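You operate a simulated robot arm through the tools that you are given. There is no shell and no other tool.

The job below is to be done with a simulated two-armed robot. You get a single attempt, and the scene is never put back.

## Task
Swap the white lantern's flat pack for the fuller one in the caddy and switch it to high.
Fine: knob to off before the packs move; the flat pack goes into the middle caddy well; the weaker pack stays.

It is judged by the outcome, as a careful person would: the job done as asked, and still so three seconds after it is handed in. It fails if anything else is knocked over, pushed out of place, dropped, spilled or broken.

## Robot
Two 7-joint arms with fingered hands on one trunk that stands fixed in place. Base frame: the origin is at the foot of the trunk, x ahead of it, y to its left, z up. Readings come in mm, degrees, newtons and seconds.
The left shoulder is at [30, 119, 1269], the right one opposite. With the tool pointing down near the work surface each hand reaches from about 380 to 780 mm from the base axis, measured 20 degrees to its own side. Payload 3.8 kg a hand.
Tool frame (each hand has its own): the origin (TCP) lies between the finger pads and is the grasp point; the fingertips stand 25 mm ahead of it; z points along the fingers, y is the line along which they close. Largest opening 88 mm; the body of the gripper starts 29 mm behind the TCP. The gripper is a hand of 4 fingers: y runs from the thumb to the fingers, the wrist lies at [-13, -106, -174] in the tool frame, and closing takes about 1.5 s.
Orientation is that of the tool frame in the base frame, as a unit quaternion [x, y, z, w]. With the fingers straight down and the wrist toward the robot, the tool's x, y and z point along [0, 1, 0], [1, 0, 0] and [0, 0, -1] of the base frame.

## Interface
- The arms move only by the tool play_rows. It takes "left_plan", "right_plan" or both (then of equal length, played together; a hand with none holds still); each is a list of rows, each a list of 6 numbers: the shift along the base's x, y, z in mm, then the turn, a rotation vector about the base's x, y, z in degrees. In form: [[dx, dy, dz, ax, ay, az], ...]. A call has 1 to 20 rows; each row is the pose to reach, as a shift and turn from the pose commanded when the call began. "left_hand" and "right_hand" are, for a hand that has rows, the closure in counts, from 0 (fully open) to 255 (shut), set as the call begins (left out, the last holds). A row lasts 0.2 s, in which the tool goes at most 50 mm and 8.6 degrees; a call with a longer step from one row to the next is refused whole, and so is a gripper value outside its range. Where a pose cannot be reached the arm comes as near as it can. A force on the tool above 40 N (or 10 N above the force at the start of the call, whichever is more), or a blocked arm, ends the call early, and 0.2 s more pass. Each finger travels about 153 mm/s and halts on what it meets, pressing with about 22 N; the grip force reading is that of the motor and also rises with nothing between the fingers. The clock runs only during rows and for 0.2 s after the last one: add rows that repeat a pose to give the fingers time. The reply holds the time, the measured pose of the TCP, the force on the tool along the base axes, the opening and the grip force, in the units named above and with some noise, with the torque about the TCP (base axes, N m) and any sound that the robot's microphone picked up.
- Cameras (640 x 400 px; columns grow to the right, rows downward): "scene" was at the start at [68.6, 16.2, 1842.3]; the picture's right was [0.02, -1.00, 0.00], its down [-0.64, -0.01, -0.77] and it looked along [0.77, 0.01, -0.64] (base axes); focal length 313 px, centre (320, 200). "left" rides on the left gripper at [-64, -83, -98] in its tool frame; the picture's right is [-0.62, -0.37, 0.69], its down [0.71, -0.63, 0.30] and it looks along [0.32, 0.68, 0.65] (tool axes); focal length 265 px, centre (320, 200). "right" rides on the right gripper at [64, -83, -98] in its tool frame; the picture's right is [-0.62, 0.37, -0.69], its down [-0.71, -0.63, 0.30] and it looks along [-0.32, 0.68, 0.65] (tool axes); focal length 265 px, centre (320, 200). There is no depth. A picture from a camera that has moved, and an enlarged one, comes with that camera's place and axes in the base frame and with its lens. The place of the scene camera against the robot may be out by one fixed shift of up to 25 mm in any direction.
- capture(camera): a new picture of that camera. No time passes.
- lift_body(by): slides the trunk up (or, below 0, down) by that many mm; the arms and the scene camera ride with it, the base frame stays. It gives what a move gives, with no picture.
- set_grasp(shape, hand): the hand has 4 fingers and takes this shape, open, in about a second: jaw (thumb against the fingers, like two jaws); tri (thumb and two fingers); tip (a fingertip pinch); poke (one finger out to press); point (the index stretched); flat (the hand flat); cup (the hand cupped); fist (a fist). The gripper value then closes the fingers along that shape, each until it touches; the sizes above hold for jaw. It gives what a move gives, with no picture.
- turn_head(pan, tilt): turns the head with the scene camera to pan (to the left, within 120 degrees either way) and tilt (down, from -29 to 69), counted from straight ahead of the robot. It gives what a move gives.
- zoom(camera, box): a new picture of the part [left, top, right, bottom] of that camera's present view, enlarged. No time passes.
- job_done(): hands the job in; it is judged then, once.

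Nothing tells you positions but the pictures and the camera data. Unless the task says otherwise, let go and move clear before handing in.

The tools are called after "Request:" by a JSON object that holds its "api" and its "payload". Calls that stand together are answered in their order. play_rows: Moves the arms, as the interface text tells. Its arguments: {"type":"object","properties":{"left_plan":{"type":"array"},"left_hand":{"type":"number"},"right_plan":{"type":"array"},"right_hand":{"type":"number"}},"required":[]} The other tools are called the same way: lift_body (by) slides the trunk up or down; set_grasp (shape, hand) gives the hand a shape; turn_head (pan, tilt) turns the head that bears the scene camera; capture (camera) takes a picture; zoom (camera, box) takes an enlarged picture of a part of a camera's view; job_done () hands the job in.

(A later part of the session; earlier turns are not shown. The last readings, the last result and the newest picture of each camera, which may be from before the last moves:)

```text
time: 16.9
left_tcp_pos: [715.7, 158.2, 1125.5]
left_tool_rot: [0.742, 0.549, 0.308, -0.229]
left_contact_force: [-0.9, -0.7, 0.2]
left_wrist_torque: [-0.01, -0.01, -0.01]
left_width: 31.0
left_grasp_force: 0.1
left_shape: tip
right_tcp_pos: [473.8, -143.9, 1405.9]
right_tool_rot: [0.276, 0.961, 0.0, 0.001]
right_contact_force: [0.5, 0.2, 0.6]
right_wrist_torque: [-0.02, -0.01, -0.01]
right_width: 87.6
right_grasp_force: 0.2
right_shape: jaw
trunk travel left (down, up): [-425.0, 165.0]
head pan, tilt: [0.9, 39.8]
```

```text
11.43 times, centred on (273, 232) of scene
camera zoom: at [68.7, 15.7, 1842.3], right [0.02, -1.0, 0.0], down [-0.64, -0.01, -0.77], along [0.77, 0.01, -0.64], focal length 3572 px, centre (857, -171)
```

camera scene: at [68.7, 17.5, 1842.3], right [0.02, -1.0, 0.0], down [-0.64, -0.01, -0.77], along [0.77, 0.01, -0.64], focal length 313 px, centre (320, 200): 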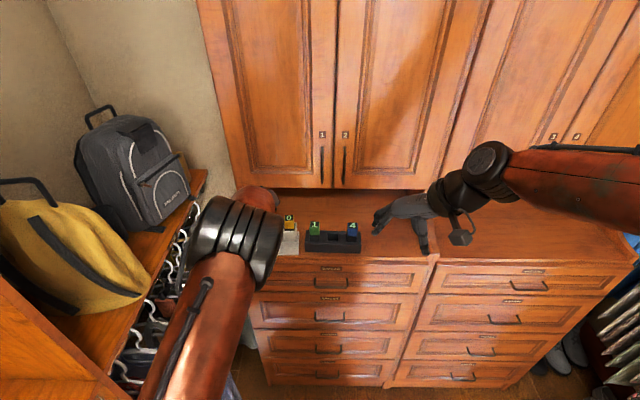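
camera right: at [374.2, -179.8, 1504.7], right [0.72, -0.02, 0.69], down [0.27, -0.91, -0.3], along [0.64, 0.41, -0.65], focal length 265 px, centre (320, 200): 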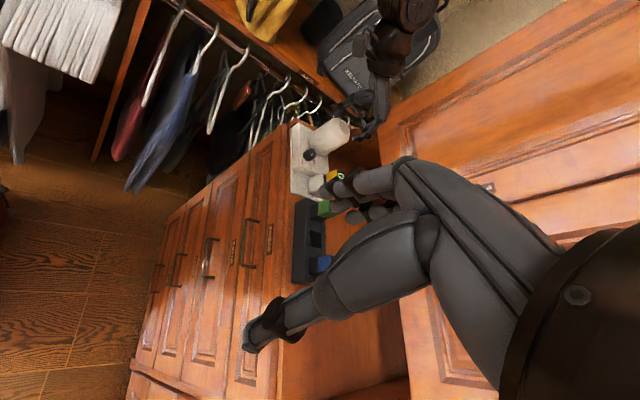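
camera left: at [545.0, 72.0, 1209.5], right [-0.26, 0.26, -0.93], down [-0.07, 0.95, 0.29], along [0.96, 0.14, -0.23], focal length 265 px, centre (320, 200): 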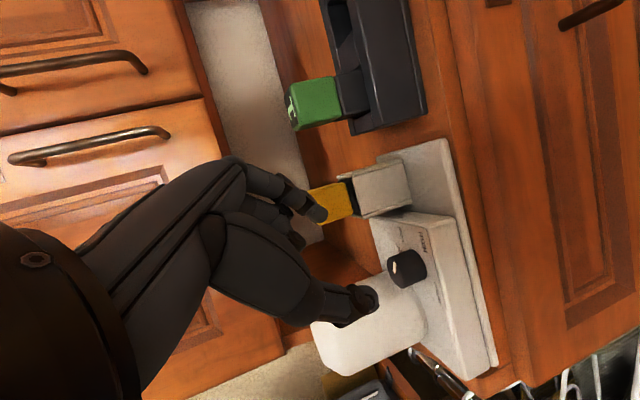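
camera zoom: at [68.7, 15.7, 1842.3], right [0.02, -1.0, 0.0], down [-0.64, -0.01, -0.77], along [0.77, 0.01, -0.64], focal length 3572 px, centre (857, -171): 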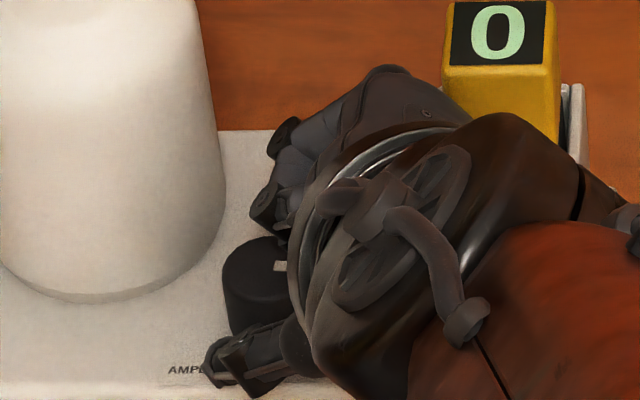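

Request:
{"api": "play_rows", "payload": {"left_plan": [[-1.68, 0.62, 1, 0, 0, -8], [-3.25, 1.47, 1.5, 0, 0, -16], [-4.69, 2.53, 1.5, 0, 0, -24], [-5.97, 3.78, 1.5, 0, 0, -32], [-6.8, 4.8, 1.5, 0, 0, -38], [-6.8, 4.8, 1.5, 0, 0, -38]]}}

Request:
{"api": "zoom", "payload": {"camera": "left", "box": [260, 100, 500, 330]}}

Request:
{"api": "zoom", "payload": {"camera": "scene", "box": [220, 180, 320, 260]}}

```text
time: 18.3
left_tcp_pos: [710.3, 160.7, 1129.9]
left_tool_rot: [0.881, 0.277, 0.366, -0.115]
left_contact_force: [-0.3, 0.7, 0.0]
left_wrist_torque: [0.0, -0.03, -0.01]
left_width: 31.4
left_grasp_force: 0.1
left_shape: tip
right_tcp_pos: [473.0, -144.6, 1406.5]
right_tool_rot: [0.276, 0.961, 0.001, 0.0]
right_contact_force: [-0.5, -0.2, -0.1]
right_wrist_torque: [0.03, 0.03, 0.0]
right_width: 87.7
right_grasp_force: 0.0
right_shape: jaw
trunk travel left (down, up): [-425.0, 165.0]
head pan, tilt: [0.9, 39.8]
```

```text
1.74 times, centred on (380, 215) of left
camera zoom: at [567.7, 164.9, 1153.0], right [-0.17, 0.33, -0.93], down [0.23, 0.93, 0.29], along [0.96, -0.16, -0.23], focal length 462 px, centre (216, 174)
```

zoom: 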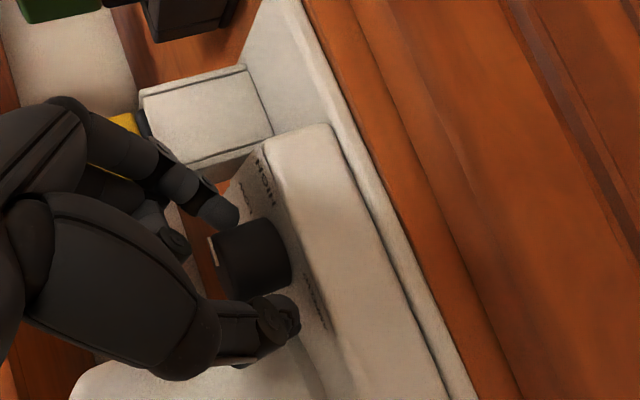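

```text
5.00 times, centred on (270, 220) of scene
camera zoom: at [68.8, 15.2, 1842.3], right [0.02, -1.0, 0.0], down [-0.64, -0.01, -0.77], along [0.77, 0.01, -0.64], focal length 1563 px, centre (570, 100)
```

zoom: 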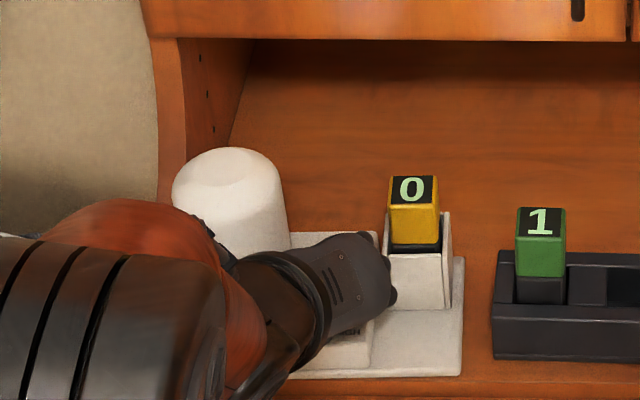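

Request:
{"api": "play_rows", "payload": {"left_plan": [[0.6, 1.6, -1.4, 0, 0, 0], [0.6, 1.6, -1.4, 0, 0, 0]]}}

Request:
{"api": "play_rows", "payload": {"left_plan": [[0, 0, 0, 0, 0, 0], [0, 0, 0, 0, 0, 0], [0, 0, 0, 0, 0, 0], [0, 0, 0, 0, 0, 0]], "left_hand": 235}}

Request:
{"api": "zoom", "payload": {"camera": "left", "box": [260, 100, 500, 330]}}

```text
time: 18.9
left_tcp_pos: [710.2, 162.5, 1127.0]
left_tool_rot: [0.881, 0.278, 0.365, -0.115]
left_contact_force: [-0.1, 0.8, -0.4]
left_wrist_torque: [-0.01, 0.0, 0.02]
left_width: 31.0
left_grasp_force: 0.2
left_shape: tip
right_tcp_pos: [473.2, -144.5, 1406.3]
right_tool_rot: [0.276, 0.961, 0.0, 0.0]
right_contact_force: [-1.8, 0.2, -0.8]
right_wrist_torque: [-0.01, -0.03, -0.01]
right_width: 87.6
right_grasp_force: 0.1
right_shape: jaw
trunk travel left (down, up): [-425.0, 165.0]
head pan, tilt: [0.9, 39.8]
```

```text
time: 19.9
left_tcp_pos: [709.6, 164.0, 1128.6]
left_tool_rot: [0.881, 0.278, 0.365, -0.116]
left_contact_force: [2.6, -2.0, 0.5]
left_wrist_torque: [-0.01, -0.01, -0.05]
left_width: 18.4
left_grasp_force: 22.5
left_shape: tip
right_tcp_pos: [473.7, -145.0, 1406.4]
right_tool_rot: [0.275, 0.961, 0.0, 0.0]
right_contact_force: [0.4, -0.2, -0.7]
right_wrist_torque: [0.0, -0.01, 0.04]
right_width: 87.6
right_grasp_force: 0.1
right_shape: jaw
trunk travel left (down, up): [-425.0, 165.0]
head pan, tilt: [0.9, 39.8]
```

```text
1.74 times, centred on (380, 215) of left
camera zoom: at [568.0, 166.5, 1151.1], right [-0.17, 0.33, -0.93], down [0.23, 0.93, 0.29], along [0.96, -0.16, -0.23], focal length 462 px, centre (216, 174)
```

zoom: 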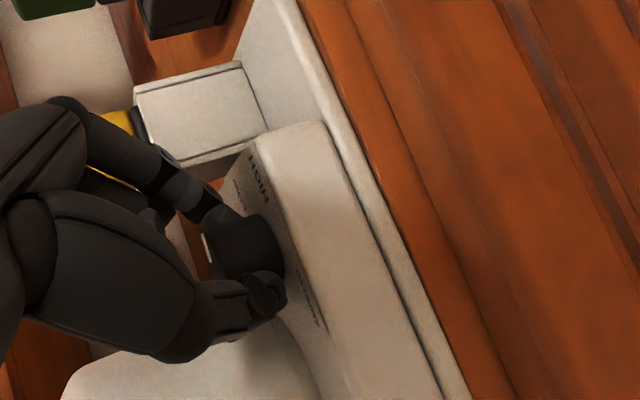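

Request:
{"api": "play_rows", "payload": {"left_plan": [[0.97, -1.28, 0, 0, 0, 8], [2.11, -2.4, 0, 0, 0, 16], [3.39, -3.36, 0, 0, 0, 24], [4.44, -3.96, 0, 0, 0, 30], [5.35, -4.37, 0, 0, 0, 35], [5.35, -4.37, 0, 0, 0, 35]]}}

Request:
{"api": "play_rows", "payload": {"left_plan": [[0, 0, 0, 0, 0, 0], [0, 0, 0, 0, 0, 0], [0, 0, 0, 0, 0, 0]], "left_hand": 165}}

Request:
{"api": "zoom", "payload": {"camera": "scene", "box": [245, 215, 301, 250]}}

Request:
{"api": "zoom", "payload": {"camera": "left", "box": [260, 100, 500, 330]}}

```text
time: 21.3
left_tcp_pos: [715.5, 157.5, 1127.5]
left_tool_rot: [0.756, 0.53, 0.314, -0.22]
left_contact_force: [1.1, -3.1, 0.2]
left_wrist_torque: [-0.04, 0.03, -0.05]
left_width: 18.7
left_grasp_force: 21.9
left_shape: tip
right_tcp_pos: [474.0, -144.5, 1405.8]
right_tool_rot: [0.275, 0.962, 0.001, -0.001]
right_contact_force: [-0.6, -0.6, -0.6]
right_wrist_torque: [0.01, 0.02, 0.0]
right_width: 87.6
right_grasp_force: 0.1
right_shape: jaw
trunk travel left (down, up): [-425.0, 165.0]
head pan, tilt: [0.9, 39.8]
```

```text
time: 22.1
left_tcp_pos: [714.5, 159.7, 1126.2]
left_tool_rot: [0.757, 0.53, 0.313, -0.221]
left_contact_force: [-0.5, -0.4, 0.0]
left_wrist_torque: [0.03, 0.01, -0.01]
left_width: 31.4
left_grasp_force: 0.1
left_shape: tip
right_tcp_pos: [474.1, -143.8, 1406.5]
right_tool_rot: [0.276, 0.961, 0.0, 0.0]
right_contact_force: [0.7, 0.0, 0.1]
right_wrist_torque: [0.0, -0.03, 0.03]
right_width: 87.7
right_grasp_force: 0.1
right_shape: jaw
trunk travel left (down, up): [-425.0, 165.0]
head pan, tilt: [0.9, 39.8]
```

```text
11.43 times, centred on (273, 232) of scene
camera zoom: at [68.9, 15.8, 1842.3], right [0.02, -1.0, 0.0], down [-0.64, -0.01, -0.77], along [0.77, 0.01, -0.64], focal length 3572 px, centre (857, -171)
```

zoom: 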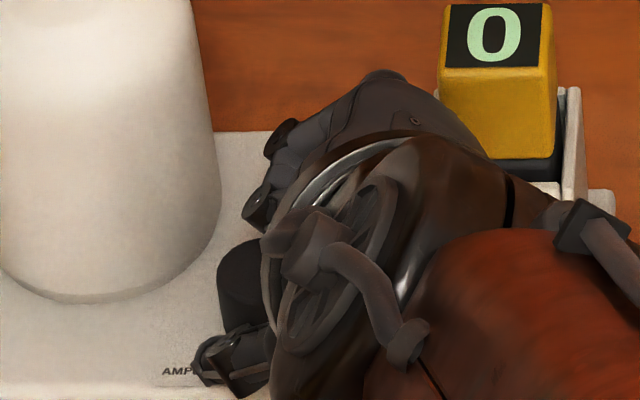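

```text
1.74 times, centred on (380, 215) of left
camera zoom: at [597.7, 80.8, 1151.2], right [-0.33, 0.18, -0.93], down [-0.35, 0.89, 0.29], along [0.88, 0.42, -0.23], focal length 462 px, centre (216, 174)
```

zoom: 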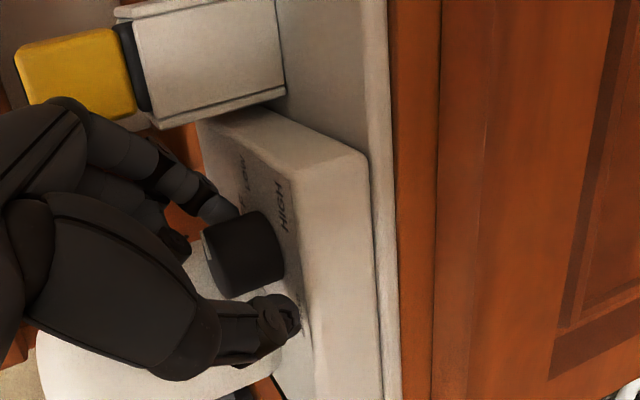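

Request:
{"api": "play_rows", "payload": {"left_plan": [[-1.1, 0.6, 1, 0, 0, -8.5], [-2.1, 1.3, 1.2, 0, 0, -17], [-2.9, 2.0, 1.2, 0, 0, -25.5], [-3.5, 2.8, 1.2, 0, 0, -34], [-3.7, 3.1, 1.2, 0, 0, -36], [-3.7, 3.1, 1.2, 0, 0, -36]]}}

Request:
{"api": "zoom", "payload": {"camera": "left", "box": [290, 170, 430, 310]}}

Request:
{"api": "play_rows", "payload": {"left_plan": [[0, 0, 0, 0, 0, 0], [0, 0, 0, 0, 0, 0], [0, 0, 0, 0, 0, 0], [0, 0, 0, 0, 0, 0]], "left_hand": 235}}

Request:
{"api": "zoom", "payload": {"camera": "left", "box": [290, 170, 430, 310]}}

```text
time: 23.5
left_tcp_pos: [711.5, 163.4, 1129.9]
left_tool_rot: [0.884, 0.269, 0.367, -0.112]
left_contact_force: [0.4, 0.3, 0.5]
left_wrist_torque: [0.03, 0.0, 0.0]
left_width: 30.9
left_grasp_force: 0.1
left_shape: tip
right_tcp_pos: [472.9, -143.9, 1406.1]
right_tool_rot: [0.276, 0.961, -0.001, -0.001]
right_contact_force: [1.3, -0.3, -0.6]
right_wrist_torque: [0.01, -0.01, 0.01]
right_width: 87.9
right_grasp_force: 0.0
right_shape: jaw
trunk travel left (down, up): [-425.0, 165.0]
head pan, tilt: [0.9, 39.8]
```

```text
2.86 times, centred on (360, 240) of left
camera zoom: at [569.4, 168.2, 1153.2], right [-0.16, 0.34, -0.93], down [0.25, 0.92, 0.29], along [0.96, -0.18, -0.23], focal length 758 px, centre (206, 86)
```

zoom: 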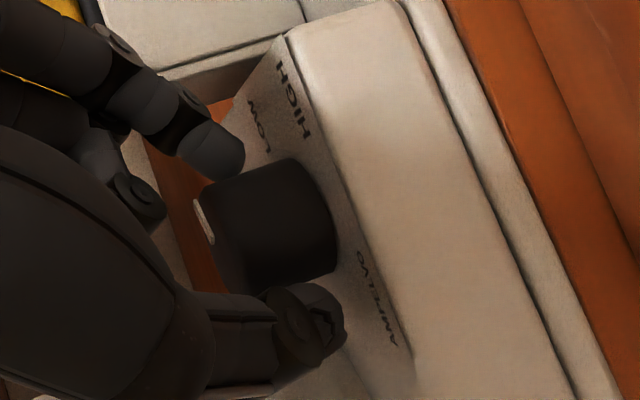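

```text
time: 24.5
left_tcp_pos: [711.5, 163.9, 1128.7]
left_tool_rot: [0.883, 0.27, 0.367, -0.112]
left_contact_force: [0.8, 1.0, 1.2]
left_wrist_torque: [0.04, -0.01, 0.05]
left_width: 17.7
left_grasp_force: 21.8
left_shape: tip
right_tcp_pos: [473.2, -144.0, 1406.3]
right_tool_rot: [0.275, 0.961, 0.0, 0.0]
right_contact_force: [0.4, 0.1, -0.1]
right_wrist_torque: [0.03, -0.02, 0.0]
right_width: 87.4
right_grasp_force: 0.0
right_shape: jaw
trunk travel left (down, up): [-425.0, 165.0]
head pan, tilt: [0.9, 39.8]
```

```text
2.86 times, centred on (360, 240) of left
camera zoom: at [569.4, 168.7, 1153.0], right [-0.16, 0.34, -0.93], down [0.24, 0.92, 0.29], along [0.96, -0.18, -0.23], focal length 758 px, centre (206, 86)
```

zoom: 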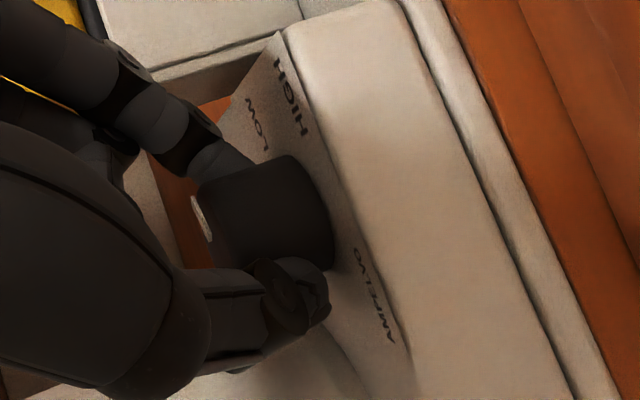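

Request:
{"api": "play_rows", "payload": {"left_plan": [[0.94, -1.3, 0, 0, 0, 8], [2.05, -2.5, 0, 0, 0, 16], [3.3, -3.5, 0, 0, 0, 24], [4.32, -4.2, 0, 0, 0, 30], [5.3, -4.8, 0, 0, 0, 35], [5.3, -4.8, 0, 0, 0, 35]]}}

Request:
{"api": "play_rows", "payload": {"left_plan": [[0, 0, 0, 0, 0, 0], [0, 0, 0, 0, 0, 0], [0, 0, 0, 0, 0, 0]], "left_hand": 165}}

Request:
{"api": "zoom", "payload": {"camera": "scene", "box": [245, 215, 301, 250]}}

Request:
{"api": "zoom", "payload": {"camera": "left", "box": [290, 170, 430, 310]}}

```text
time: 25.9
left_tcp_pos: [716.1, 157.6, 1128.9]
left_tool_rot: [0.761, 0.524, 0.315, -0.217]
left_contact_force: [4.0, 0.6, 0.6]
left_wrist_torque: [-0.01, -0.1, -0.02]
left_width: 17.9
left_grasp_force: 21.7
left_shape: tip
right_tcp_pos: [472.7, -144.2, 1405.3]
right_tool_rot: [0.276, 0.961, 0.0, 0.0]
right_contact_force: [0.3, 1.0, 0.3]
right_wrist_torque: [-0.02, 0.01, 0.01]
right_width: 87.6
right_grasp_force: 0.0
right_shape: jaw
trunk travel left (down, up): [-425.0, 165.0]
head pan, tilt: [0.9, 39.8]
```

```text
time: 26.7
left_tcp_pos: [717.4, 157.4, 1129.2]
left_tool_rot: [0.761, 0.523, 0.316, -0.218]
left_contact_force: [-0.2, 0.5, -0.3]
left_wrist_torque: [0.0, 0.0, 0.02]
left_width: 30.9
left_grasp_force: 0.1
left_shape: tip
right_tcp_pos: [474.7, -143.8, 1406.1]
right_tool_rot: [0.276, 0.961, 0.0, 0.0]
right_contact_force: [0.4, 0.7, 0.3]
right_wrist_torque: [0.0, -0.02, 0.02]
right_width: 87.6
right_grasp_force: 0.1
right_shape: jaw
trunk travel left (down, up): [-425.0, 165.0]
head pan, tilt: [0.9, 39.8]
```

```text
11.43 times, centred on (273, 232) of scene
camera zoom: at [68.9, 16.0, 1842.3], right [0.02, -1.0, 0.0], down [-0.64, -0.01, -0.77], along [0.77, 0.01, -0.64], focal length 3572 px, centre (857, -171)
```

zoom: 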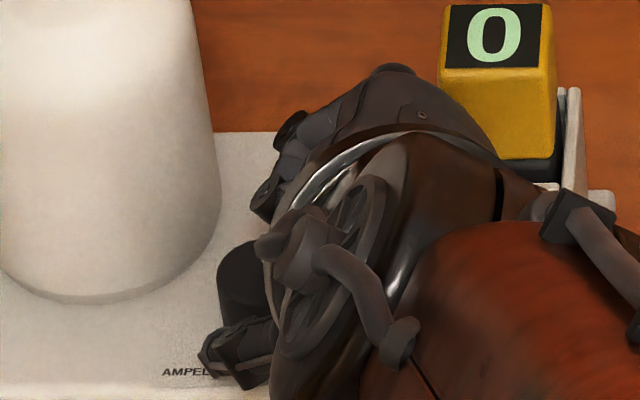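

```text
2.86 times, centred on (360, 240) of left
camera zoom: at [597.4, 80.8, 1152.9], right [-0.33, 0.18, -0.93], down [-0.33, 0.9, 0.29], along [0.89, 0.4, -0.23], focal length 758 px, centre (206, 86)
```

zoom: 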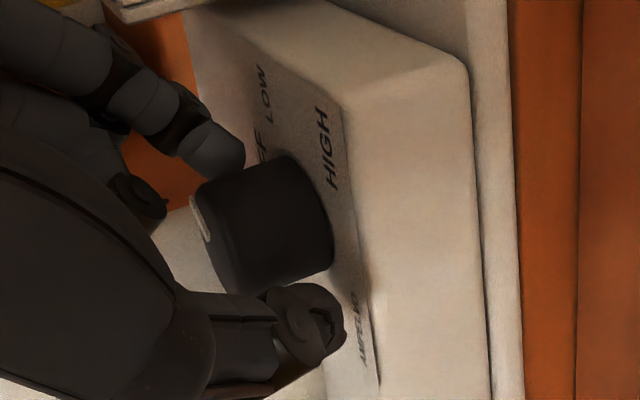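

Request:
{"api": "play_rows", "payload": {"left_plan": [[-1.7, 1.0, 0, 0, 0, -8.5], [-3.3, 2.3, 0, 0, 0, -17], [-4.6, 3.8, 0, 0, 0, -25.5], [-5.8, 5.4, 0, 0, 0, -34], [-6.0, 5.8, 0, 0, 0, -36], [-6.0, 5.8, 0, 0, 0, -36]]}}

Request:
{"api": "play_rows", "payload": {"left_plan": [[0, 0, 0, 0, 0, 0], [0, 0, 0, 0, 0, 0], [0, 0, 0, 0, 0, 0], [0, 0, 0, 0, 0, 0]], "left_hand": 235}}

Request:
{"api": "zoom", "payload": {"camera": "left", "box": [290, 170, 430, 310]}}

```text
time: 28.1
left_tcp_pos: [711.1, 163.2, 1128.5]
left_tool_rot: [0.886, 0.261, 0.368, -0.108]
left_contact_force: [-0.6, -0.4, -0.6]
left_wrist_torque: [0.01, -0.01, 0.01]
left_width: 31.1
left_grasp_force: 0.2
left_shape: tip
right_tcp_pos: [472.7, -144.8, 1406.2]
right_tool_rot: [0.276, 0.961, 0.0, 0.001]
right_contact_force: [-0.4, -0.7, -0.3]
right_wrist_torque: [0.0, -0.01, -0.01]
right_width: 87.4
right_grasp_force: 0.0
right_shape: jaw
trunk travel left (down, up): [-425.0, 165.0]
head pan, tilt: [0.9, 39.8]
```

```text
time: 29.1
left_tcp_pos: [712.5, 163.2, 1129.2]
left_tool_rot: [0.886, 0.262, 0.367, -0.109]
left_contact_force: [1.1, 0.7, 0.2]
left_wrist_torque: [0.0, 0.02, 0.0]
left_width: 17.5
left_grasp_force: 21.9
left_shape: tip
right_tcp_pos: [474.7, -144.0, 1405.1]
right_tool_rot: [0.275, 0.961, 0.0, 0.001]
right_contact_force: [0.9, 0.0, 0.2]
right_wrist_torque: [0.02, 0.02, 0.02]
right_width: 87.8
right_grasp_force: 0.0
right_shape: jaw
trunk travel left (down, up): [-425.0, 165.0]
head pan, tilt: [0.9, 39.8]
```

```text
2.86 times, centred on (360, 240) of left
camera zoom: at [569.3, 171.4, 1153.0], right [-0.16, 0.34, -0.93], down [0.26, 0.92, 0.29], along [0.95, -0.2, -0.23], focal length 758 px, centre (206, 86)
```

zoom: 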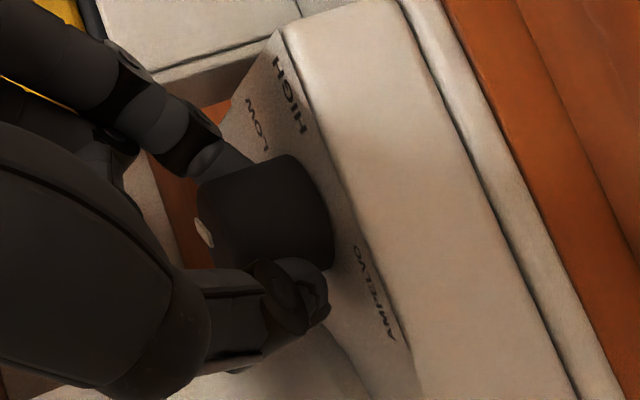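

Request:
{"api": "play_rows", "payload": {"left_plan": [[0.94, -1.3, 0, 0, 0, 8], [2.05, -2.4, 0, 0, 0, 16], [3.3, -3.4, 0, 0, 0, 24], [4.3, -4.1, 0, 0, 0, 30], [4.3, -4.1, 0, 0, 0, 30]]}}

Request:
{"api": "play_rows", "payload": {"left_plan": [[0, 0, 0, 0, 0, 0], [0, 0, 0, 0, 0, 0], [0, 0, 0, 0, 0, 0]], "left_hand": 150}}

Request:
{"api": "zoom", "payload": {"camera": "scene", "box": [245, 215, 301, 250]}}

Request:
{"api": "zoom", "payload": {"camera": "left", "box": [290, 170, 430, 310]}}

```text
time: 30.3
left_tcp_pos: [715.6, 159.5, 1129.2]
left_tool_rot: [0.788, 0.482, 0.327, -0.2]
left_contact_force: [0.9, -1.1, 0.4]
left_wrist_torque: [-0.08, -0.03, -0.04]
left_width: 17.7
left_grasp_force: 22.1
left_shape: tip
right_tcp_pos: [473.6, -143.3, 1406.0]
right_tool_rot: [0.276, 0.961, -0.001, 0.0]
right_contact_force: [-0.4, -0.1, 0.2]
right_wrist_torque: [-0.01, 0.04, 0.04]
right_width: 87.7
right_grasp_force: 0.0
right_shape: jaw
trunk travel left (down, up): [-425.0, 165.0]
head pan, tilt: [0.9, 39.8]
```

```text
time: 31.1
left_tcp_pos: [715.7, 161.5, 1130.4]
left_tool_rot: [0.788, 0.483, 0.326, -0.201]
left_contact_force: [0.1, 0.2, -0.5]
left_wrist_torque: [-0.01, 0.02, 0.02]
left_width: 35.9
left_grasp_force: 0.1
left_shape: tip
right_tcp_pos: [473.1, -142.9, 1405.4]
right_tool_rot: [0.276, 0.961, 0.0, 0.0]
right_contact_force: [0.1, -0.4, -0.1]
right_wrist_torque: [0.02, 0.0, 0.01]
right_width: 87.3
right_grasp_force: 0.1
right_shape: jaw
trunk travel left (down, up): [-425.0, 165.0]
head pan, tilt: [0.9, 39.8]
```

```text
11.43 times, centred on (273, 232) of scene
camera zoom: at [68.8, 15.8, 1842.3], right [0.02, -1.0, 0.0], down [-0.64, -0.01, -0.77], along [0.77, 0.01, -0.64], focal length 3572 px, centre (857, -171)
```

zoom: 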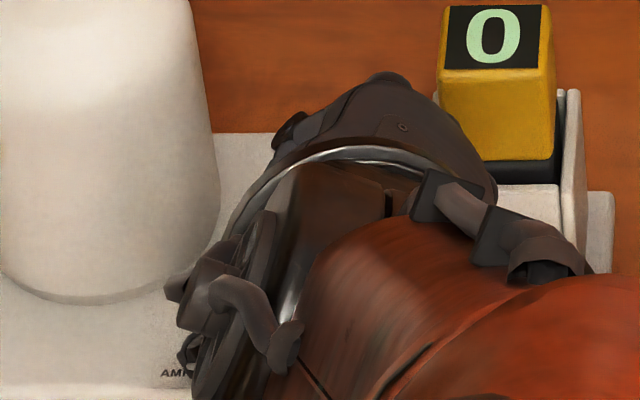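

```text
2.86 times, centred on (360, 240) of left
camera zoom: at [589.1, 96.2, 1153.2], right [-0.31, 0.21, -0.93], down [-0.23, 0.93, 0.29], along [0.92, 0.31, -0.23], focal length 758 px, centre (206, 86)
```

zoom: 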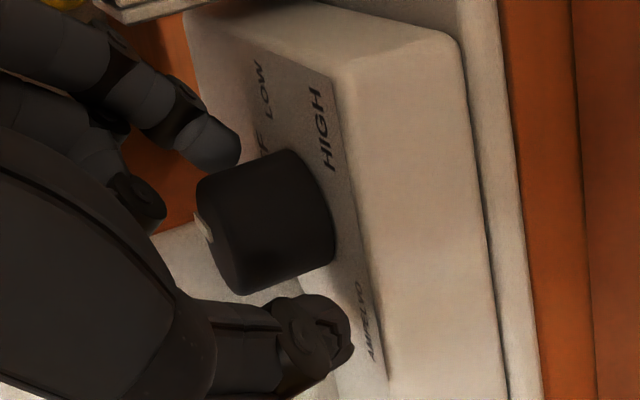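

The fingers are open. I'll back the hand away up and to the right-front and read the pointer.

Request:
{"api": "play_rows", "payload": {"left_plan": [[-6, -8, 9, 0, 0, 0], [-14, -16, 22, 0, 0, 0], [-28, -32, 45, 0, 0, 0], [-42, -55, 75, 0, 0, 0], [-55, -75, 105, 0, 0, 0], [-55, -75, 105, 0, 0, 0]]}}

Request:
{"api": "capture", "payload": {"camera": "left"}}

Request:
{"api": "capture", "payload": {"camera": "scene"}}

Request:
{"api": "zoom", "payload": {"camera": "scene", "box": [245, 215, 301, 250]}}

```text
time: 32.5
left_tcp_pos: [661.6, 86.5, 1234.4]
left_tool_rot: [0.788, 0.483, 0.326, -0.2]
left_contact_force: [0.6, 0.7, 0.1]
left_wrist_torque: [-0.01, -0.02, -0.01]
left_width: 35.9
left_grasp_force: 0.1
left_shape: tip
right_tcp_pos: [473.7, -143.3, 1405.1]
right_tool_rot: [0.275, 0.961, 0.0, 0.0]
right_contact_force: [0.0, -0.5, 0.2]
right_wrist_torque: [0.01, 0.01, 0.0]
right_width: 87.8
right_grasp_force: 0.1
right_shape: jaw
trunk travel left (down, up): [-425.0, 165.0]
head pan, tilt: [0.9, 39.8]
```

```text
taken
camera left: at [534.2, 23.1, 1259.1], right [-0.31, 0.21, -0.93], down [-0.23, 0.93, 0.29], along [0.92, 0.31, -0.23], focal length 265 px, centre (320, 200)
```

left: 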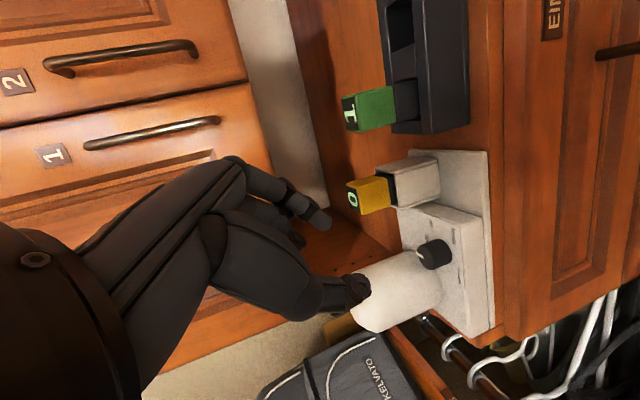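

```text
taken
camera scene: at [69.5, 16.5, 1842.2], right [0.02, -1.0, 0.0], down [-0.64, -0.01, -0.77], along [0.77, 0.01, -0.64], focal length 313 px, centre (320, 200)
```

scene: 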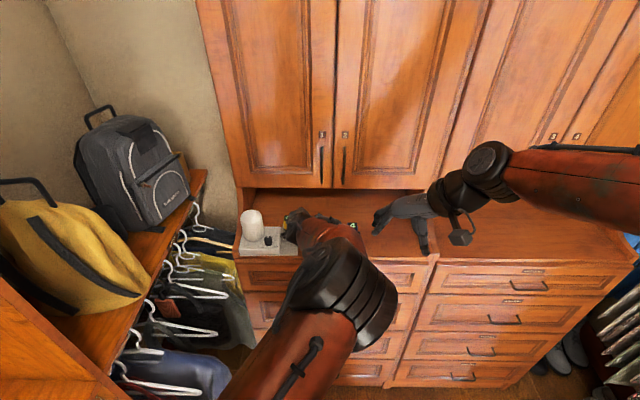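

```text
11.43 times, centred on (273, 232) of scene
camera zoom: at [69.5, 16.5, 1842.2], right [0.02, -1.0, 0.0], down [-0.64, -0.01, -0.77], along [0.77, 0.01, -0.64], focal length 3572 px, centre (857, -171)
```

zoom: 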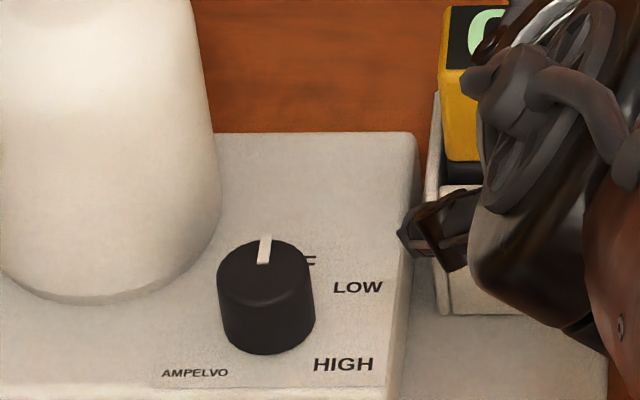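

The pointer now reads OFF (straight back). Next I'll bring the left hand upright again and switch it to jaw for the packs, moving the right hand aside at the same time.

Request:
{"api": "play_rows", "payload": {"left_plan": [[-8, 0, 15, -6.7, 3.4, 0], [-16, 0, 30, -13.4, 6.8, 0], [-24, 0, 45, -20.0, 10.2, 0], [-32, 0, 60, -26.7, 13.6, 0], [-40, 0, 75, -33.4, 17.0, 0], [-48, 0, 90, -40.1, 20.4, 0], [-48, 0, 90, -40.1, 20.4, 0]], "right_plan": [[-10, -30, 0, 0, 0, 0], [-20, -60, 0, 0, 0, 0], [-30, -90, 0, 0, 0, 0], [-40, -120, 0, 0, 0, 0], [-50, -150, 0, 0, 0, 0], [-60, -180, 0, 0, 0, 0], [-60, -180, 0, 0, 0, 0]]}}

Request:
{"api": "play_rows", "payload": {"left_plan": [[0, 0, 0, 0, 0, 6.75], [0, 0, 0, 0, 0, 13.5], [0, 0, 0, 0, 0, 20.25], [0, 0, 0, 0, 0, 27], [0, 0, 0, 0, 0, 27]]}}

Request:
{"api": "set_grasp", "payload": {"shape": "jaw", "hand": "left"}}

Request:
{"api": "capture", "payload": {"camera": "left"}}

Request:
{"api": "capture", "payload": {"camera": "scene"}}

```text
time: 34.1
left_tcp_pos: [611.7, 86.7, 1325.2]
left_tool_rot: [0.853, 0.522, -0.001, 0.0]
left_contact_force: [0.5, -0.2, -0.6]
left_wrist_torque: [-0.01, -0.03, -0.01]
left_width: 36.1
left_grasp_force: 0.1
left_shape: tip
right_tcp_pos: [412.9, -326.3, 1405.9]
right_tool_rot: [0.276, 0.961, 0.0, 0.0]
right_contact_force: [0.1, -0.4, -0.3]
right_wrist_torque: [0.02, 0.01, 0.03]
right_width: 87.7
right_grasp_force: 0.2
right_shape: jaw
trunk travel left (down, up): [-425.0, 165.0]
head pan, tilt: [0.9, 39.8]
```

```text
time: 35.3
left_tcp_pos: [612.3, 86.7, 1325.4]
left_tool_rot: [0.706, 0.708, 0.0, 0.0]
left_contact_force: [0.2, 0.6, 0.3]
left_wrist_torque: [0.0, -0.01, -0.01]
left_width: 35.9
left_grasp_force: 0.1
left_shape: tip
right_tcp_pos: [413.0, -324.8, 1405.3]
right_tool_rot: [0.275, 0.961, 0.0, 0.0]
right_contact_force: [0.0, 0.4, 0.6]
right_wrist_torque: [-0.01, 0.0, 0.0]
right_width: 87.6
right_grasp_force: 0.0
right_shape: jaw
trunk travel left (down, up): [-425.0, 165.0]
head pan, tilt: [0.9, 39.8]
```

```text
time: 36.2
left_tcp_pos: [611.4, 85.1, 1326.2]
left_tool_rot: [0.708, 0.707, 0.0, -0.001]
left_contact_force: [0.0, 0.3, -0.2]
left_wrist_torque: [0.01, -0.02, 0.03]
left_width: 87.4
left_grasp_force: 0.0
left_shape: jaw
right_tcp_pos: [412.3, -326.1, 1405.3]
right_tool_rot: [0.275, 0.961, 0.0, 0.0]
right_contact_force: [0.0, -0.3, -0.3]
right_wrist_torque: [-0.02, -0.02, 0.03]
right_width: 87.5
right_grasp_force: 0.0
right_shape: jaw
trunk travel left (down, up): [-425.0, 165.0]
head pan, tilt: [0.9, 39.8]
```

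```text
taken
camera left: at [528.7, 21.3, 1424.1], right [-0.37, -0.62, -0.69], down [-0.63, 0.71, -0.3], along [0.68, 0.33, -0.65], focal length 265 px, centre (320, 200)
```

left: 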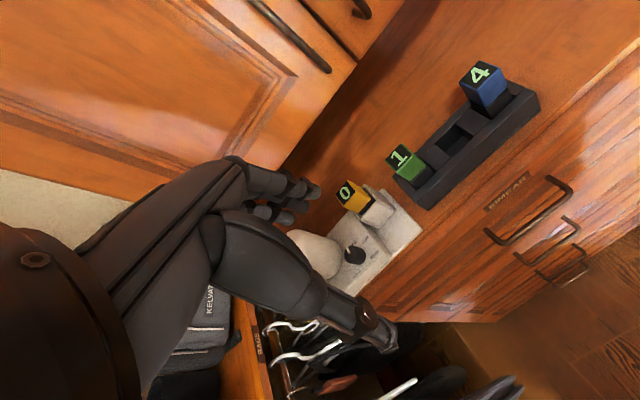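

```text
taken
camera scene: at [68.6, 15.7, 1842.3], right [0.02, -1.0, 0.0], down [-0.64, -0.01, -0.77], along [0.77, 0.01, -0.64], focal length 313 px, centre (320, 200)
```

scene: 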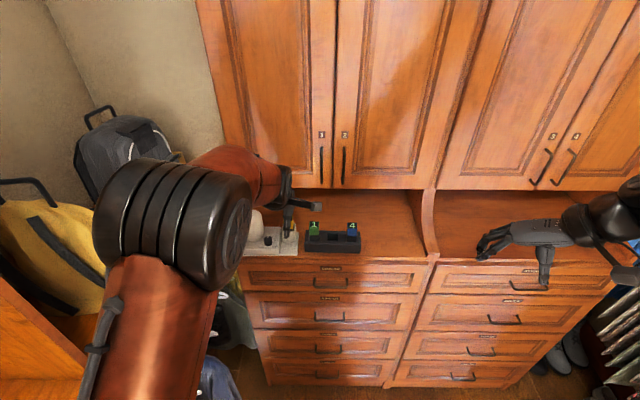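

Request:
{"api": "zoom", "payload": {"camera": "left", "box": [320, 160, 440, 235]}}

Request:
{"api": "zoom", "payload": {"camera": "left", "box": [380, 40, 560, 220]}}

Request:
{"api": "zoom", "payload": {"camera": "scene", "box": [270, 205, 380, 260]}}

```text
5.33 times, centred on (380, 198) of left
camera zoom: at [528.7, 21.3, 1424.1], right [-0.37, -0.62, -0.69], down [-0.63, 0.71, -0.3], along [0.68, 0.33, -0.65], focal length 1416 px, centre (0, 213)
```

zoom: 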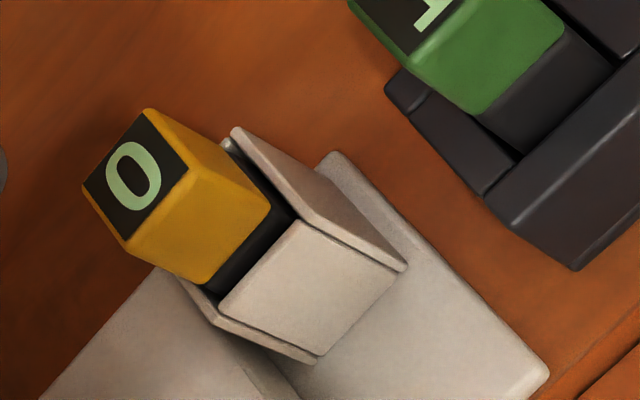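

```text
2.22 times, centred on (470, 130) of left
camera zoom: at [528.7, 21.3, 1424.1], right [-0.37, -0.62, -0.69], down [-0.63, 0.71, -0.3], along [0.68, 0.33, -0.65], focal length 590 px, centre (-13, 356)
```

zoom: 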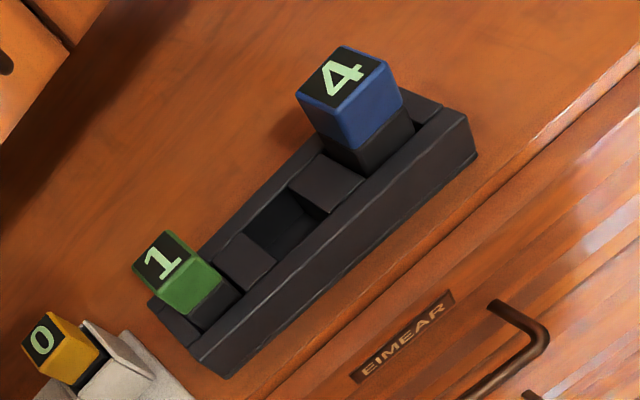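

```text
5.82 times, centred on (325, 232) of scene
camera zoom: at [68.6, 15.7, 1842.3], right [0.02, -1.0, 0.0], down [-0.64, -0.01, -0.77], along [0.77, 0.01, -0.64], focal length 1819 px, centre (291, 11)
```

zoom: 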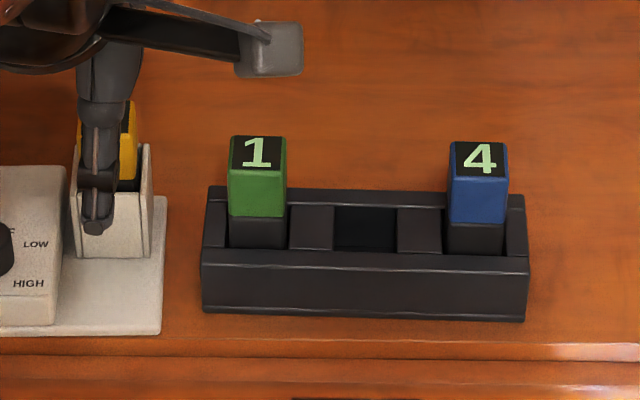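

Pack 0's top centre is at about (764,110,1170), squared to the axes; the middle well is near (736,-27). I'll hover the left hand over pack 0.

Request:
{"api": "play_rows", "payload": {"left_plan": [[38, 6, -10, 0, 0, 0], [76, 12, -22, 0, 0, 0], [114, 18, -42, 0, 0, 0], [152, 25, -66, 0, 0, 0], [152, 25, -66, 0, 0, 0], [152, 25, -66, 0, 0, 0]], "left_hand": 80}}

Request:
{"api": "capture", "payload": {"camera": "left"}}

Request:
{"api": "zoom", "payload": {"camera": "scene", "box": [215, 160, 375, 260]}}

```text
time: 37.6
left_tcp_pos: [755.4, 108.1, 1258.1]
left_tool_rot: [0.707, 0.707, 0.001, -0.001]
left_contact_force: [0.5, 0.3, -0.6]
left_wrist_torque: [0.07, 0.0, -0.01]
left_width: 60.6
left_grasp_force: 0.1
left_shape: jaw
left hand out of reach, approached as far as the arm can: row 4, 5, 6
right_tcp_pos: [413.1, -326.8, 1406.4]
right_tool_rot: [0.275, 0.961, 0.0, 0.0]
right_contact_force: [0.1, -0.7, 0.1]
right_wrist_torque: [-0.01, 0.03, 0.05]
right_width: 87.8
right_grasp_force: 0.1
right_shape: jaw
trunk travel left (down, up): [-425.0, 165.0]
head pan, tilt: [0.9, 39.8]
```

```text
taken
camera left: at [672.5, 45.4, 1357.4], right [-0.37, -0.62, -0.69], down [-0.63, 0.71, -0.3], along [0.68, 0.33, -0.65], focal length 265 px, centre (320, 200)
```

left: 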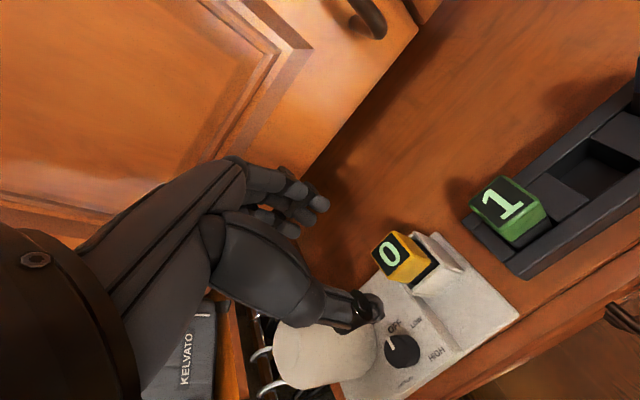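

```text
4.00 times, centred on (295, 210) of scene
camera zoom: at [69.1, 15.7, 1842.3], right [0.02, -1.0, 0.0], down [-0.64, -0.01, -0.77], along [0.77, 0.01, -0.64], focal length 1250 px, centre (420, 160)
```

zoom: 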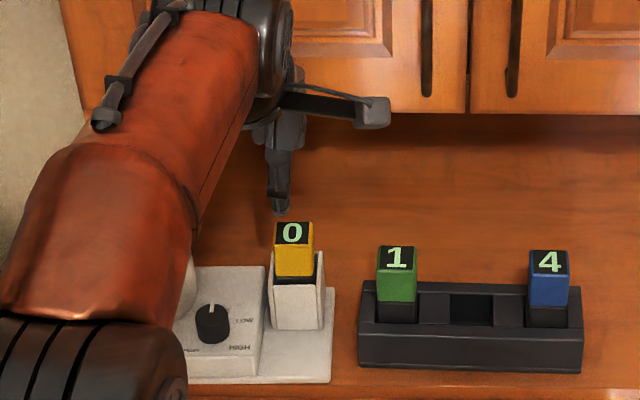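

The knob pointer is clearly on OFF. The arm runs out of reach at this height, so I'll raise the trunk 80 mm to put the shoulder level with the wrist.

Request:
{"api": "lift_body", "payload": {"by": 80}}

Request:
{"api": "capture", "payload": {"camera": "left"}}

```text
time: 38.8
left_tcp_pos: [755.9, 109.2, 1339.1]
left_tool_rot: [0.707, 0.707, 0.0, -0.001]
left_contact_force: [-1.0, -0.7, 0.5]
left_wrist_torque: [0.0, 0.01, 0.04]
left_width: 60.8
left_grasp_force: 0.0
left_shape: jaw
right_tcp_pos: [412.9, -324.6, 1486.3]
right_tool_rot: [0.276, 0.961, -0.001, 0.0]
right_contact_force: [-0.5, 0.5, -0.6]
right_wrist_torque: [0.01, -0.04, 0.0]
right_width: 87.6
right_grasp_force: 0.1
right_shape: jaw
trunk travel left (down, up): [-505.0, 85.0]
head pan, tilt: [0.9, 39.8]
```

```text
taken
camera left: at [672.5, 45.5, 1437.3], right [-0.37, -0.62, -0.69], down [-0.63, 0.71, -0.3], along [0.68, 0.33, -0.65], focal length 265 px, centre (320, 200)
```

left: 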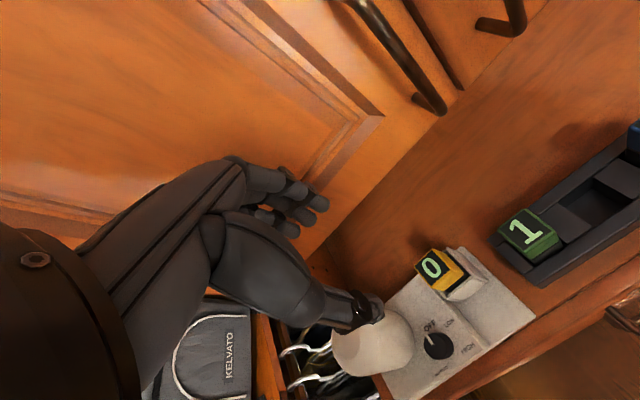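

Request:
{"api": "play_rows", "payload": {"left_plan": [[0, 0, -30, 0, 0, 0], [0, 0, -60, 0, 0, 0], [0, 0, -90, 0, 0, 0], [0, 0, -122, 0, 0, 0], [0, 0, -122, 0, 0, 0], [0, 0, -122, 0, 0, 0]]}}

Request:
{"api": "capture", "payload": {"camera": "left"}}

Request:
{"api": "zoom", "payload": {"camera": "left", "box": [280, 170, 440, 320]}}

```text
time: 40.2
left_tcp_pos: [746.8, 109.7, 1218.8]
left_tool_rot: [0.707, 0.707, 0.001, 0.0]
left_contact_force: [0.4, 0.1, 0.2]
left_wrist_torque: [0.0, -0.02, 0.04]
left_width: 60.5
left_grasp_force: 0.1
left_shape: jaw
left hand out of reach, approached as far as the arm can: row 3, 4, 5, 6
right_tcp_pos: [412.3, -325.7, 1486.0]
right_tool_rot: [0.275, 0.961, 0.0, -0.001]
right_contact_force: [0.2, -0.4, -0.7]
right_wrist_torque: [0.01, 0.03, -0.01]
right_width: 87.7
right_grasp_force: 0.1
right_shape: jaw
trunk travel left (down, up): [-505.0, 85.0]
head pan, tilt: [0.9, 39.8]
```

```text
taken
camera left: at [663.1, 46.5, 1317.4], right [-0.37, -0.62, -0.69], down [-0.63, 0.72, -0.3], along [0.68, 0.33, -0.65], focal length 265 px, centre (320, 200)
```

left: 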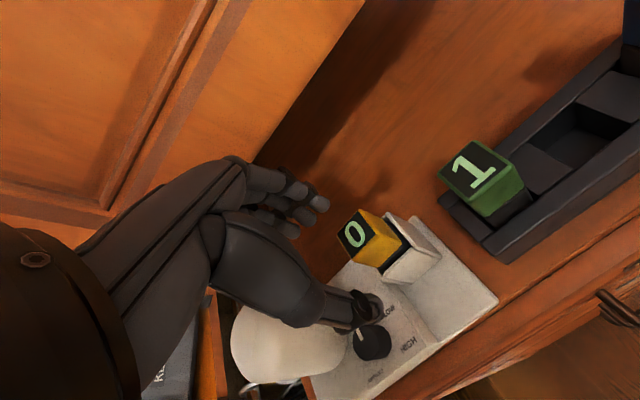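

```text
2.67 times, centred on (360, 245) of left
camera zoom: at [663.1, 46.5, 1317.4], right [-0.37, -0.62, -0.69], down [-0.63, 0.72, -0.3], along [0.68, 0.33, -0.65], focal length 708 px, centre (213, 80)
```

zoom: 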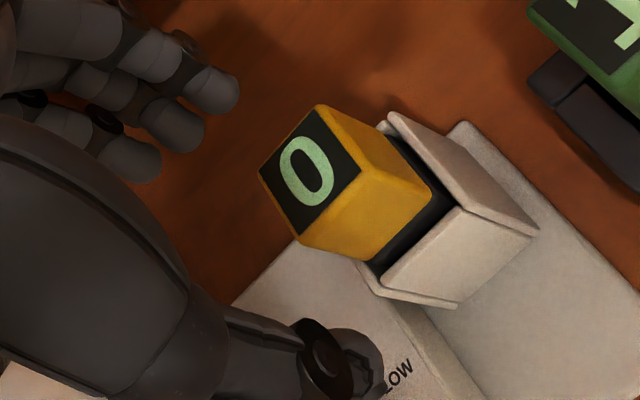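

The raised trunk reaches less far here, so I'll look at the arm posture before choosing a better approach.

Request:
{"api": "capture", "payload": {"camera": "scene"}}

Request:
{"api": "capture", "payload": {"camera": "right"}}

```text
taken
camera scene: at [68.7, 15.8, 1922.3], right [0.02, -1.0, 0.0], down [-0.64, -0.01, -0.77], along [0.77, 0.01, -0.64], focal length 313 px, centre (320, 200)
```

scene: 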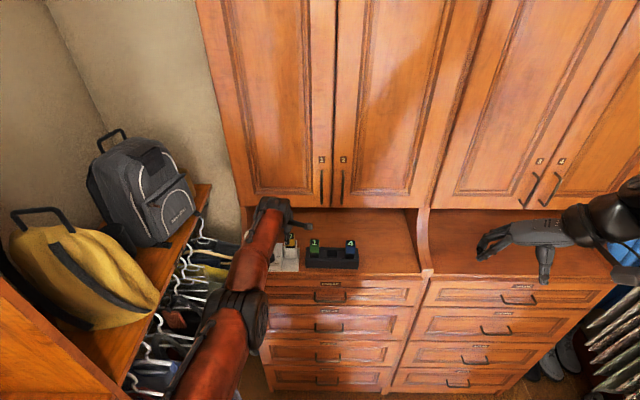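

```text
taken
camera right: at [313.6, -361.4, 1585.1], right [0.72, -0.02, 0.69], down [0.27, -0.91, -0.3], along [0.64, 0.41, -0.65], focal length 265 px, centre (320, 200)
```

right: 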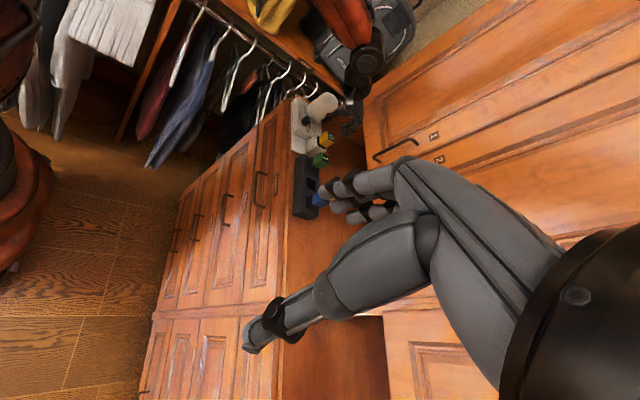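

The upright hand can't quite reach pack 0. I'll instead grip the packs by their left and right faces with the hand tilted forward, so the wrist stays nearer the robot. First I'll back off and lower the trunk again.

Request:
{"api": "play_rows", "payload": {"left_plan": [[-20, 0, 25, 0, 0, 0], [-50, 5, 50, 0, 0, 0], [-85, 10, 75, 0, 0, 0], [-120, 15, 95, 0, 0, 0], [-155, 20, 110, 0, 0, 0], [-155, 20, 110, 0, 0, 0]]}}

Request:
{"api": "lift_body", "payload": {"by": -80}}

Request:
{"api": "play_rows", "payload": {"left_plan": [[0, 0, 0, 0, 0, -7.4], [0, 0, 0, 0, 0, -14.8], [0, 0, 0, 0, 0, -22.2], [0, 0, 0, 0, 0, -29.6], [0, 0, 0, 0, 0, -37], [0, 0, 0, 0, 0, -37]]}}

Request:
{"api": "play_rows", "payload": {"left_plan": [[0, 0, 0, 6.3, -4.7, 0], [0, 0, 0, 12.6, -9.5, 0], [0, 0, 0, 18.8, -14.2, 0], [0, 0, 0, 25.1, -18.9, 0], [0, 0, 0, 31.4, -23.6, 0], [0, 0, 0, 37.6, -28.4, 0], [0, 0, 0, 43.9, -33.1, 0], [0, 0, 0, 43.9, -33.1, 0]]}}

Request:
{"api": "play_rows", "payload": {"left_plan": [[0, 0, 0, 0, 0, -7.6], [0, 0, 0, 0, 0, -15.2], [0, 0, 0, 0, 0, -22.7], [0, 0, 0, 0, 0, -30.3], [0, 0, 0, 0, 0, -37.9], [0, 0, 0, 0, 0, -45.4], [0, 0, 0, 0, 0, -53], [0, 0, 0, 0, 0, -53]]}}

Request:
{"api": "capture", "payload": {"camera": "left"}}

Request:
{"api": "capture", "payload": {"camera": "scene"}}

```text
time: 41.0
left_tcp_pos: [792.1, 49.0, 1406.4]
left_tool_rot: [0.721, 0.671, 0.126, 0.124]
left_contact_force: [-8.6, 1.3, 3.0]
left_wrist_torque: [0.04, -0.18, 0.16]
left_width: 58.4
left_grasp_force: 0.0
left_shape: jaw
left hand out of reach, approached as far as the arm can: row 1, 2
right_tcp_pos: [402.8, -330.7, 1489.1]
right_tool_rot: [0.276, 0.961, 0.001, 0.003]
right_contact_force: [-1.0, 0.7, -0.5]
right_wrist_torque: [0.0, -0.05, -0.02]
right_width: 87.8
right_grasp_force: 0.1
right_shape: jaw
trunk travel left (down, up): [-505.0, 85.0]
head pan, tilt: [0.9, 39.8]
stopped in row 3 (left hand): the force on the tool passed its limit at 54 N (the readings are from after the stop); the commanded pose is now the measured one
```

```text
time: 41.2
left_tcp_pos: [795.0, 49.3, 1405.5]
left_tool_rot: [0.721, 0.67, 0.122, 0.126]
left_contact_force: [-23.3, -3.6, 2.3]
left_wrist_torque: [0.07, -0.41, 0.04]
left_width: 55.9
left_grasp_force: 0.0
left_shape: jaw
right_tcp_pos: [407.8, -324.6, 1487.2]
right_tool_rot: [0.275, 0.962, 0.0, 0.002]
right_contact_force: [-0.2, 0.8, -0.3]
right_wrist_torque: [-0.02, -0.01, 0.02]
right_width: 87.9
right_grasp_force: 0.1
right_shape: jaw
trunk travel left (down, up): [-504.0, 86.0]
head pan, tilt: [0.9, 39.8]
stopped: the force on the tool passed its limit at 55 N (the readings are from after the stop); the commanded pose is now the measured one
```

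```text
time: 42.6
left_tcp_pos: [767.6, 41.4, 1403.8]
left_tool_rot: [0.897, 0.406, 0.077, 0.158]
left_contact_force: [0.0, -0.5, -0.4]
left_wrist_torque: [0.01, 0.05, -0.01]
left_width: 60.5
left_grasp_force: 0.0
left_shape: jaw
left hand out of reach, approached as far as the arm can: row 2, 3, 4, 5, 6
right_tcp_pos: [415.0, -326.5, 1483.8]
right_tool_rot: [0.275, 0.961, 0.001, -0.001]
right_contact_force: [-0.6, 0.2, -0.7]
right_wrist_torque: [-0.01, 0.02, 0.03]
right_width: 87.6
right_grasp_force: 0.1
right_shape: jaw
trunk travel left (down, up): [-504.0, 86.0]
head pan, tilt: [0.9, 39.8]
```

```text
time: 44.5
left_tcp_pos: [765.2, 44.5, 1405.6]
left_tool_rot: [0.832, 0.288, 0.467, -0.078]
left_contact_force: [0.2, 0.7, 0.9]
left_wrist_torque: [0.01, -0.01, 0.02]
left_width: 60.1
left_grasp_force: 0.1
left_shape: jaw
right_tcp_pos: [413.2, -324.6, 1485.0]
right_tool_rot: [0.275, 0.961, -0.001, 0.0]
right_contact_force: [-0.6, -0.2, -0.1]
right_wrist_torque: [-0.04, 0.0, -0.02]
right_width: 87.6
right_grasp_force: 0.0
right_shape: jaw
trunk travel left (down, up): [-504.0, 86.0]
head pan, tilt: [0.9, 39.8]
```

```text
time: 46.2
left_tcp_pos: [740.7, 37.8, 1399.3]
left_tool_rot: [0.873, -0.114, 0.452, 0.14]
left_contact_force: [-1.0, 0.3, 0.0]
left_wrist_torque: [0.01, 0.0, -0.01]
left_width: 60.5
left_grasp_force: 0.0
left_shape: jaw
left hand out of reach, approached as far as the arm can: row 7, 8
right_tcp_pos: [413.1, -325.3, 1485.9]
right_tool_rot: [0.274, 0.962, 0.001, 0.0]
right_contact_force: [-0.9, -0.8, 0.1]
right_wrist_torque: [-0.02, 0.02, -0.02]
right_width: 88.0
right_grasp_force: 0.0
right_shape: jaw
trunk travel left (down, up): [-504.0, 86.0]
head pan, tilt: [0.9, 39.8]
```

```text
taken
camera left: at [657.8, 155.7, 1389.1], right [0.3, 0.15, -0.94], down [0.84, 0.43, 0.33], along [0.46, -0.89, 0.0], focal length 265 px, centre (320, 200)
```

left: 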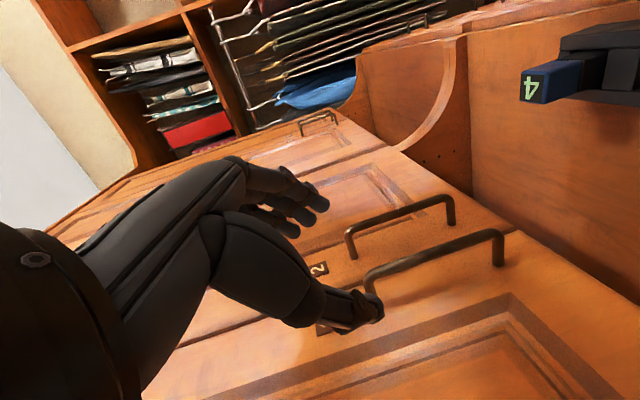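

```text
taken
camera scene: at [68.7, 15.5, 1920.8], right [0.02, -1.0, 0.0], down [-0.64, -0.01, -0.77], along [0.77, 0.01, -0.64], focal length 313 px, centre (320, 200)
```

scene: 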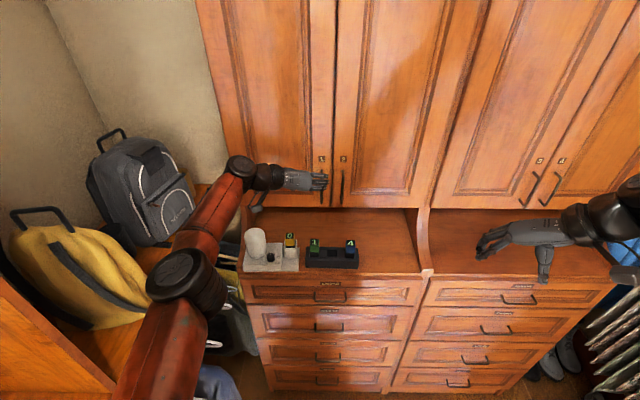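

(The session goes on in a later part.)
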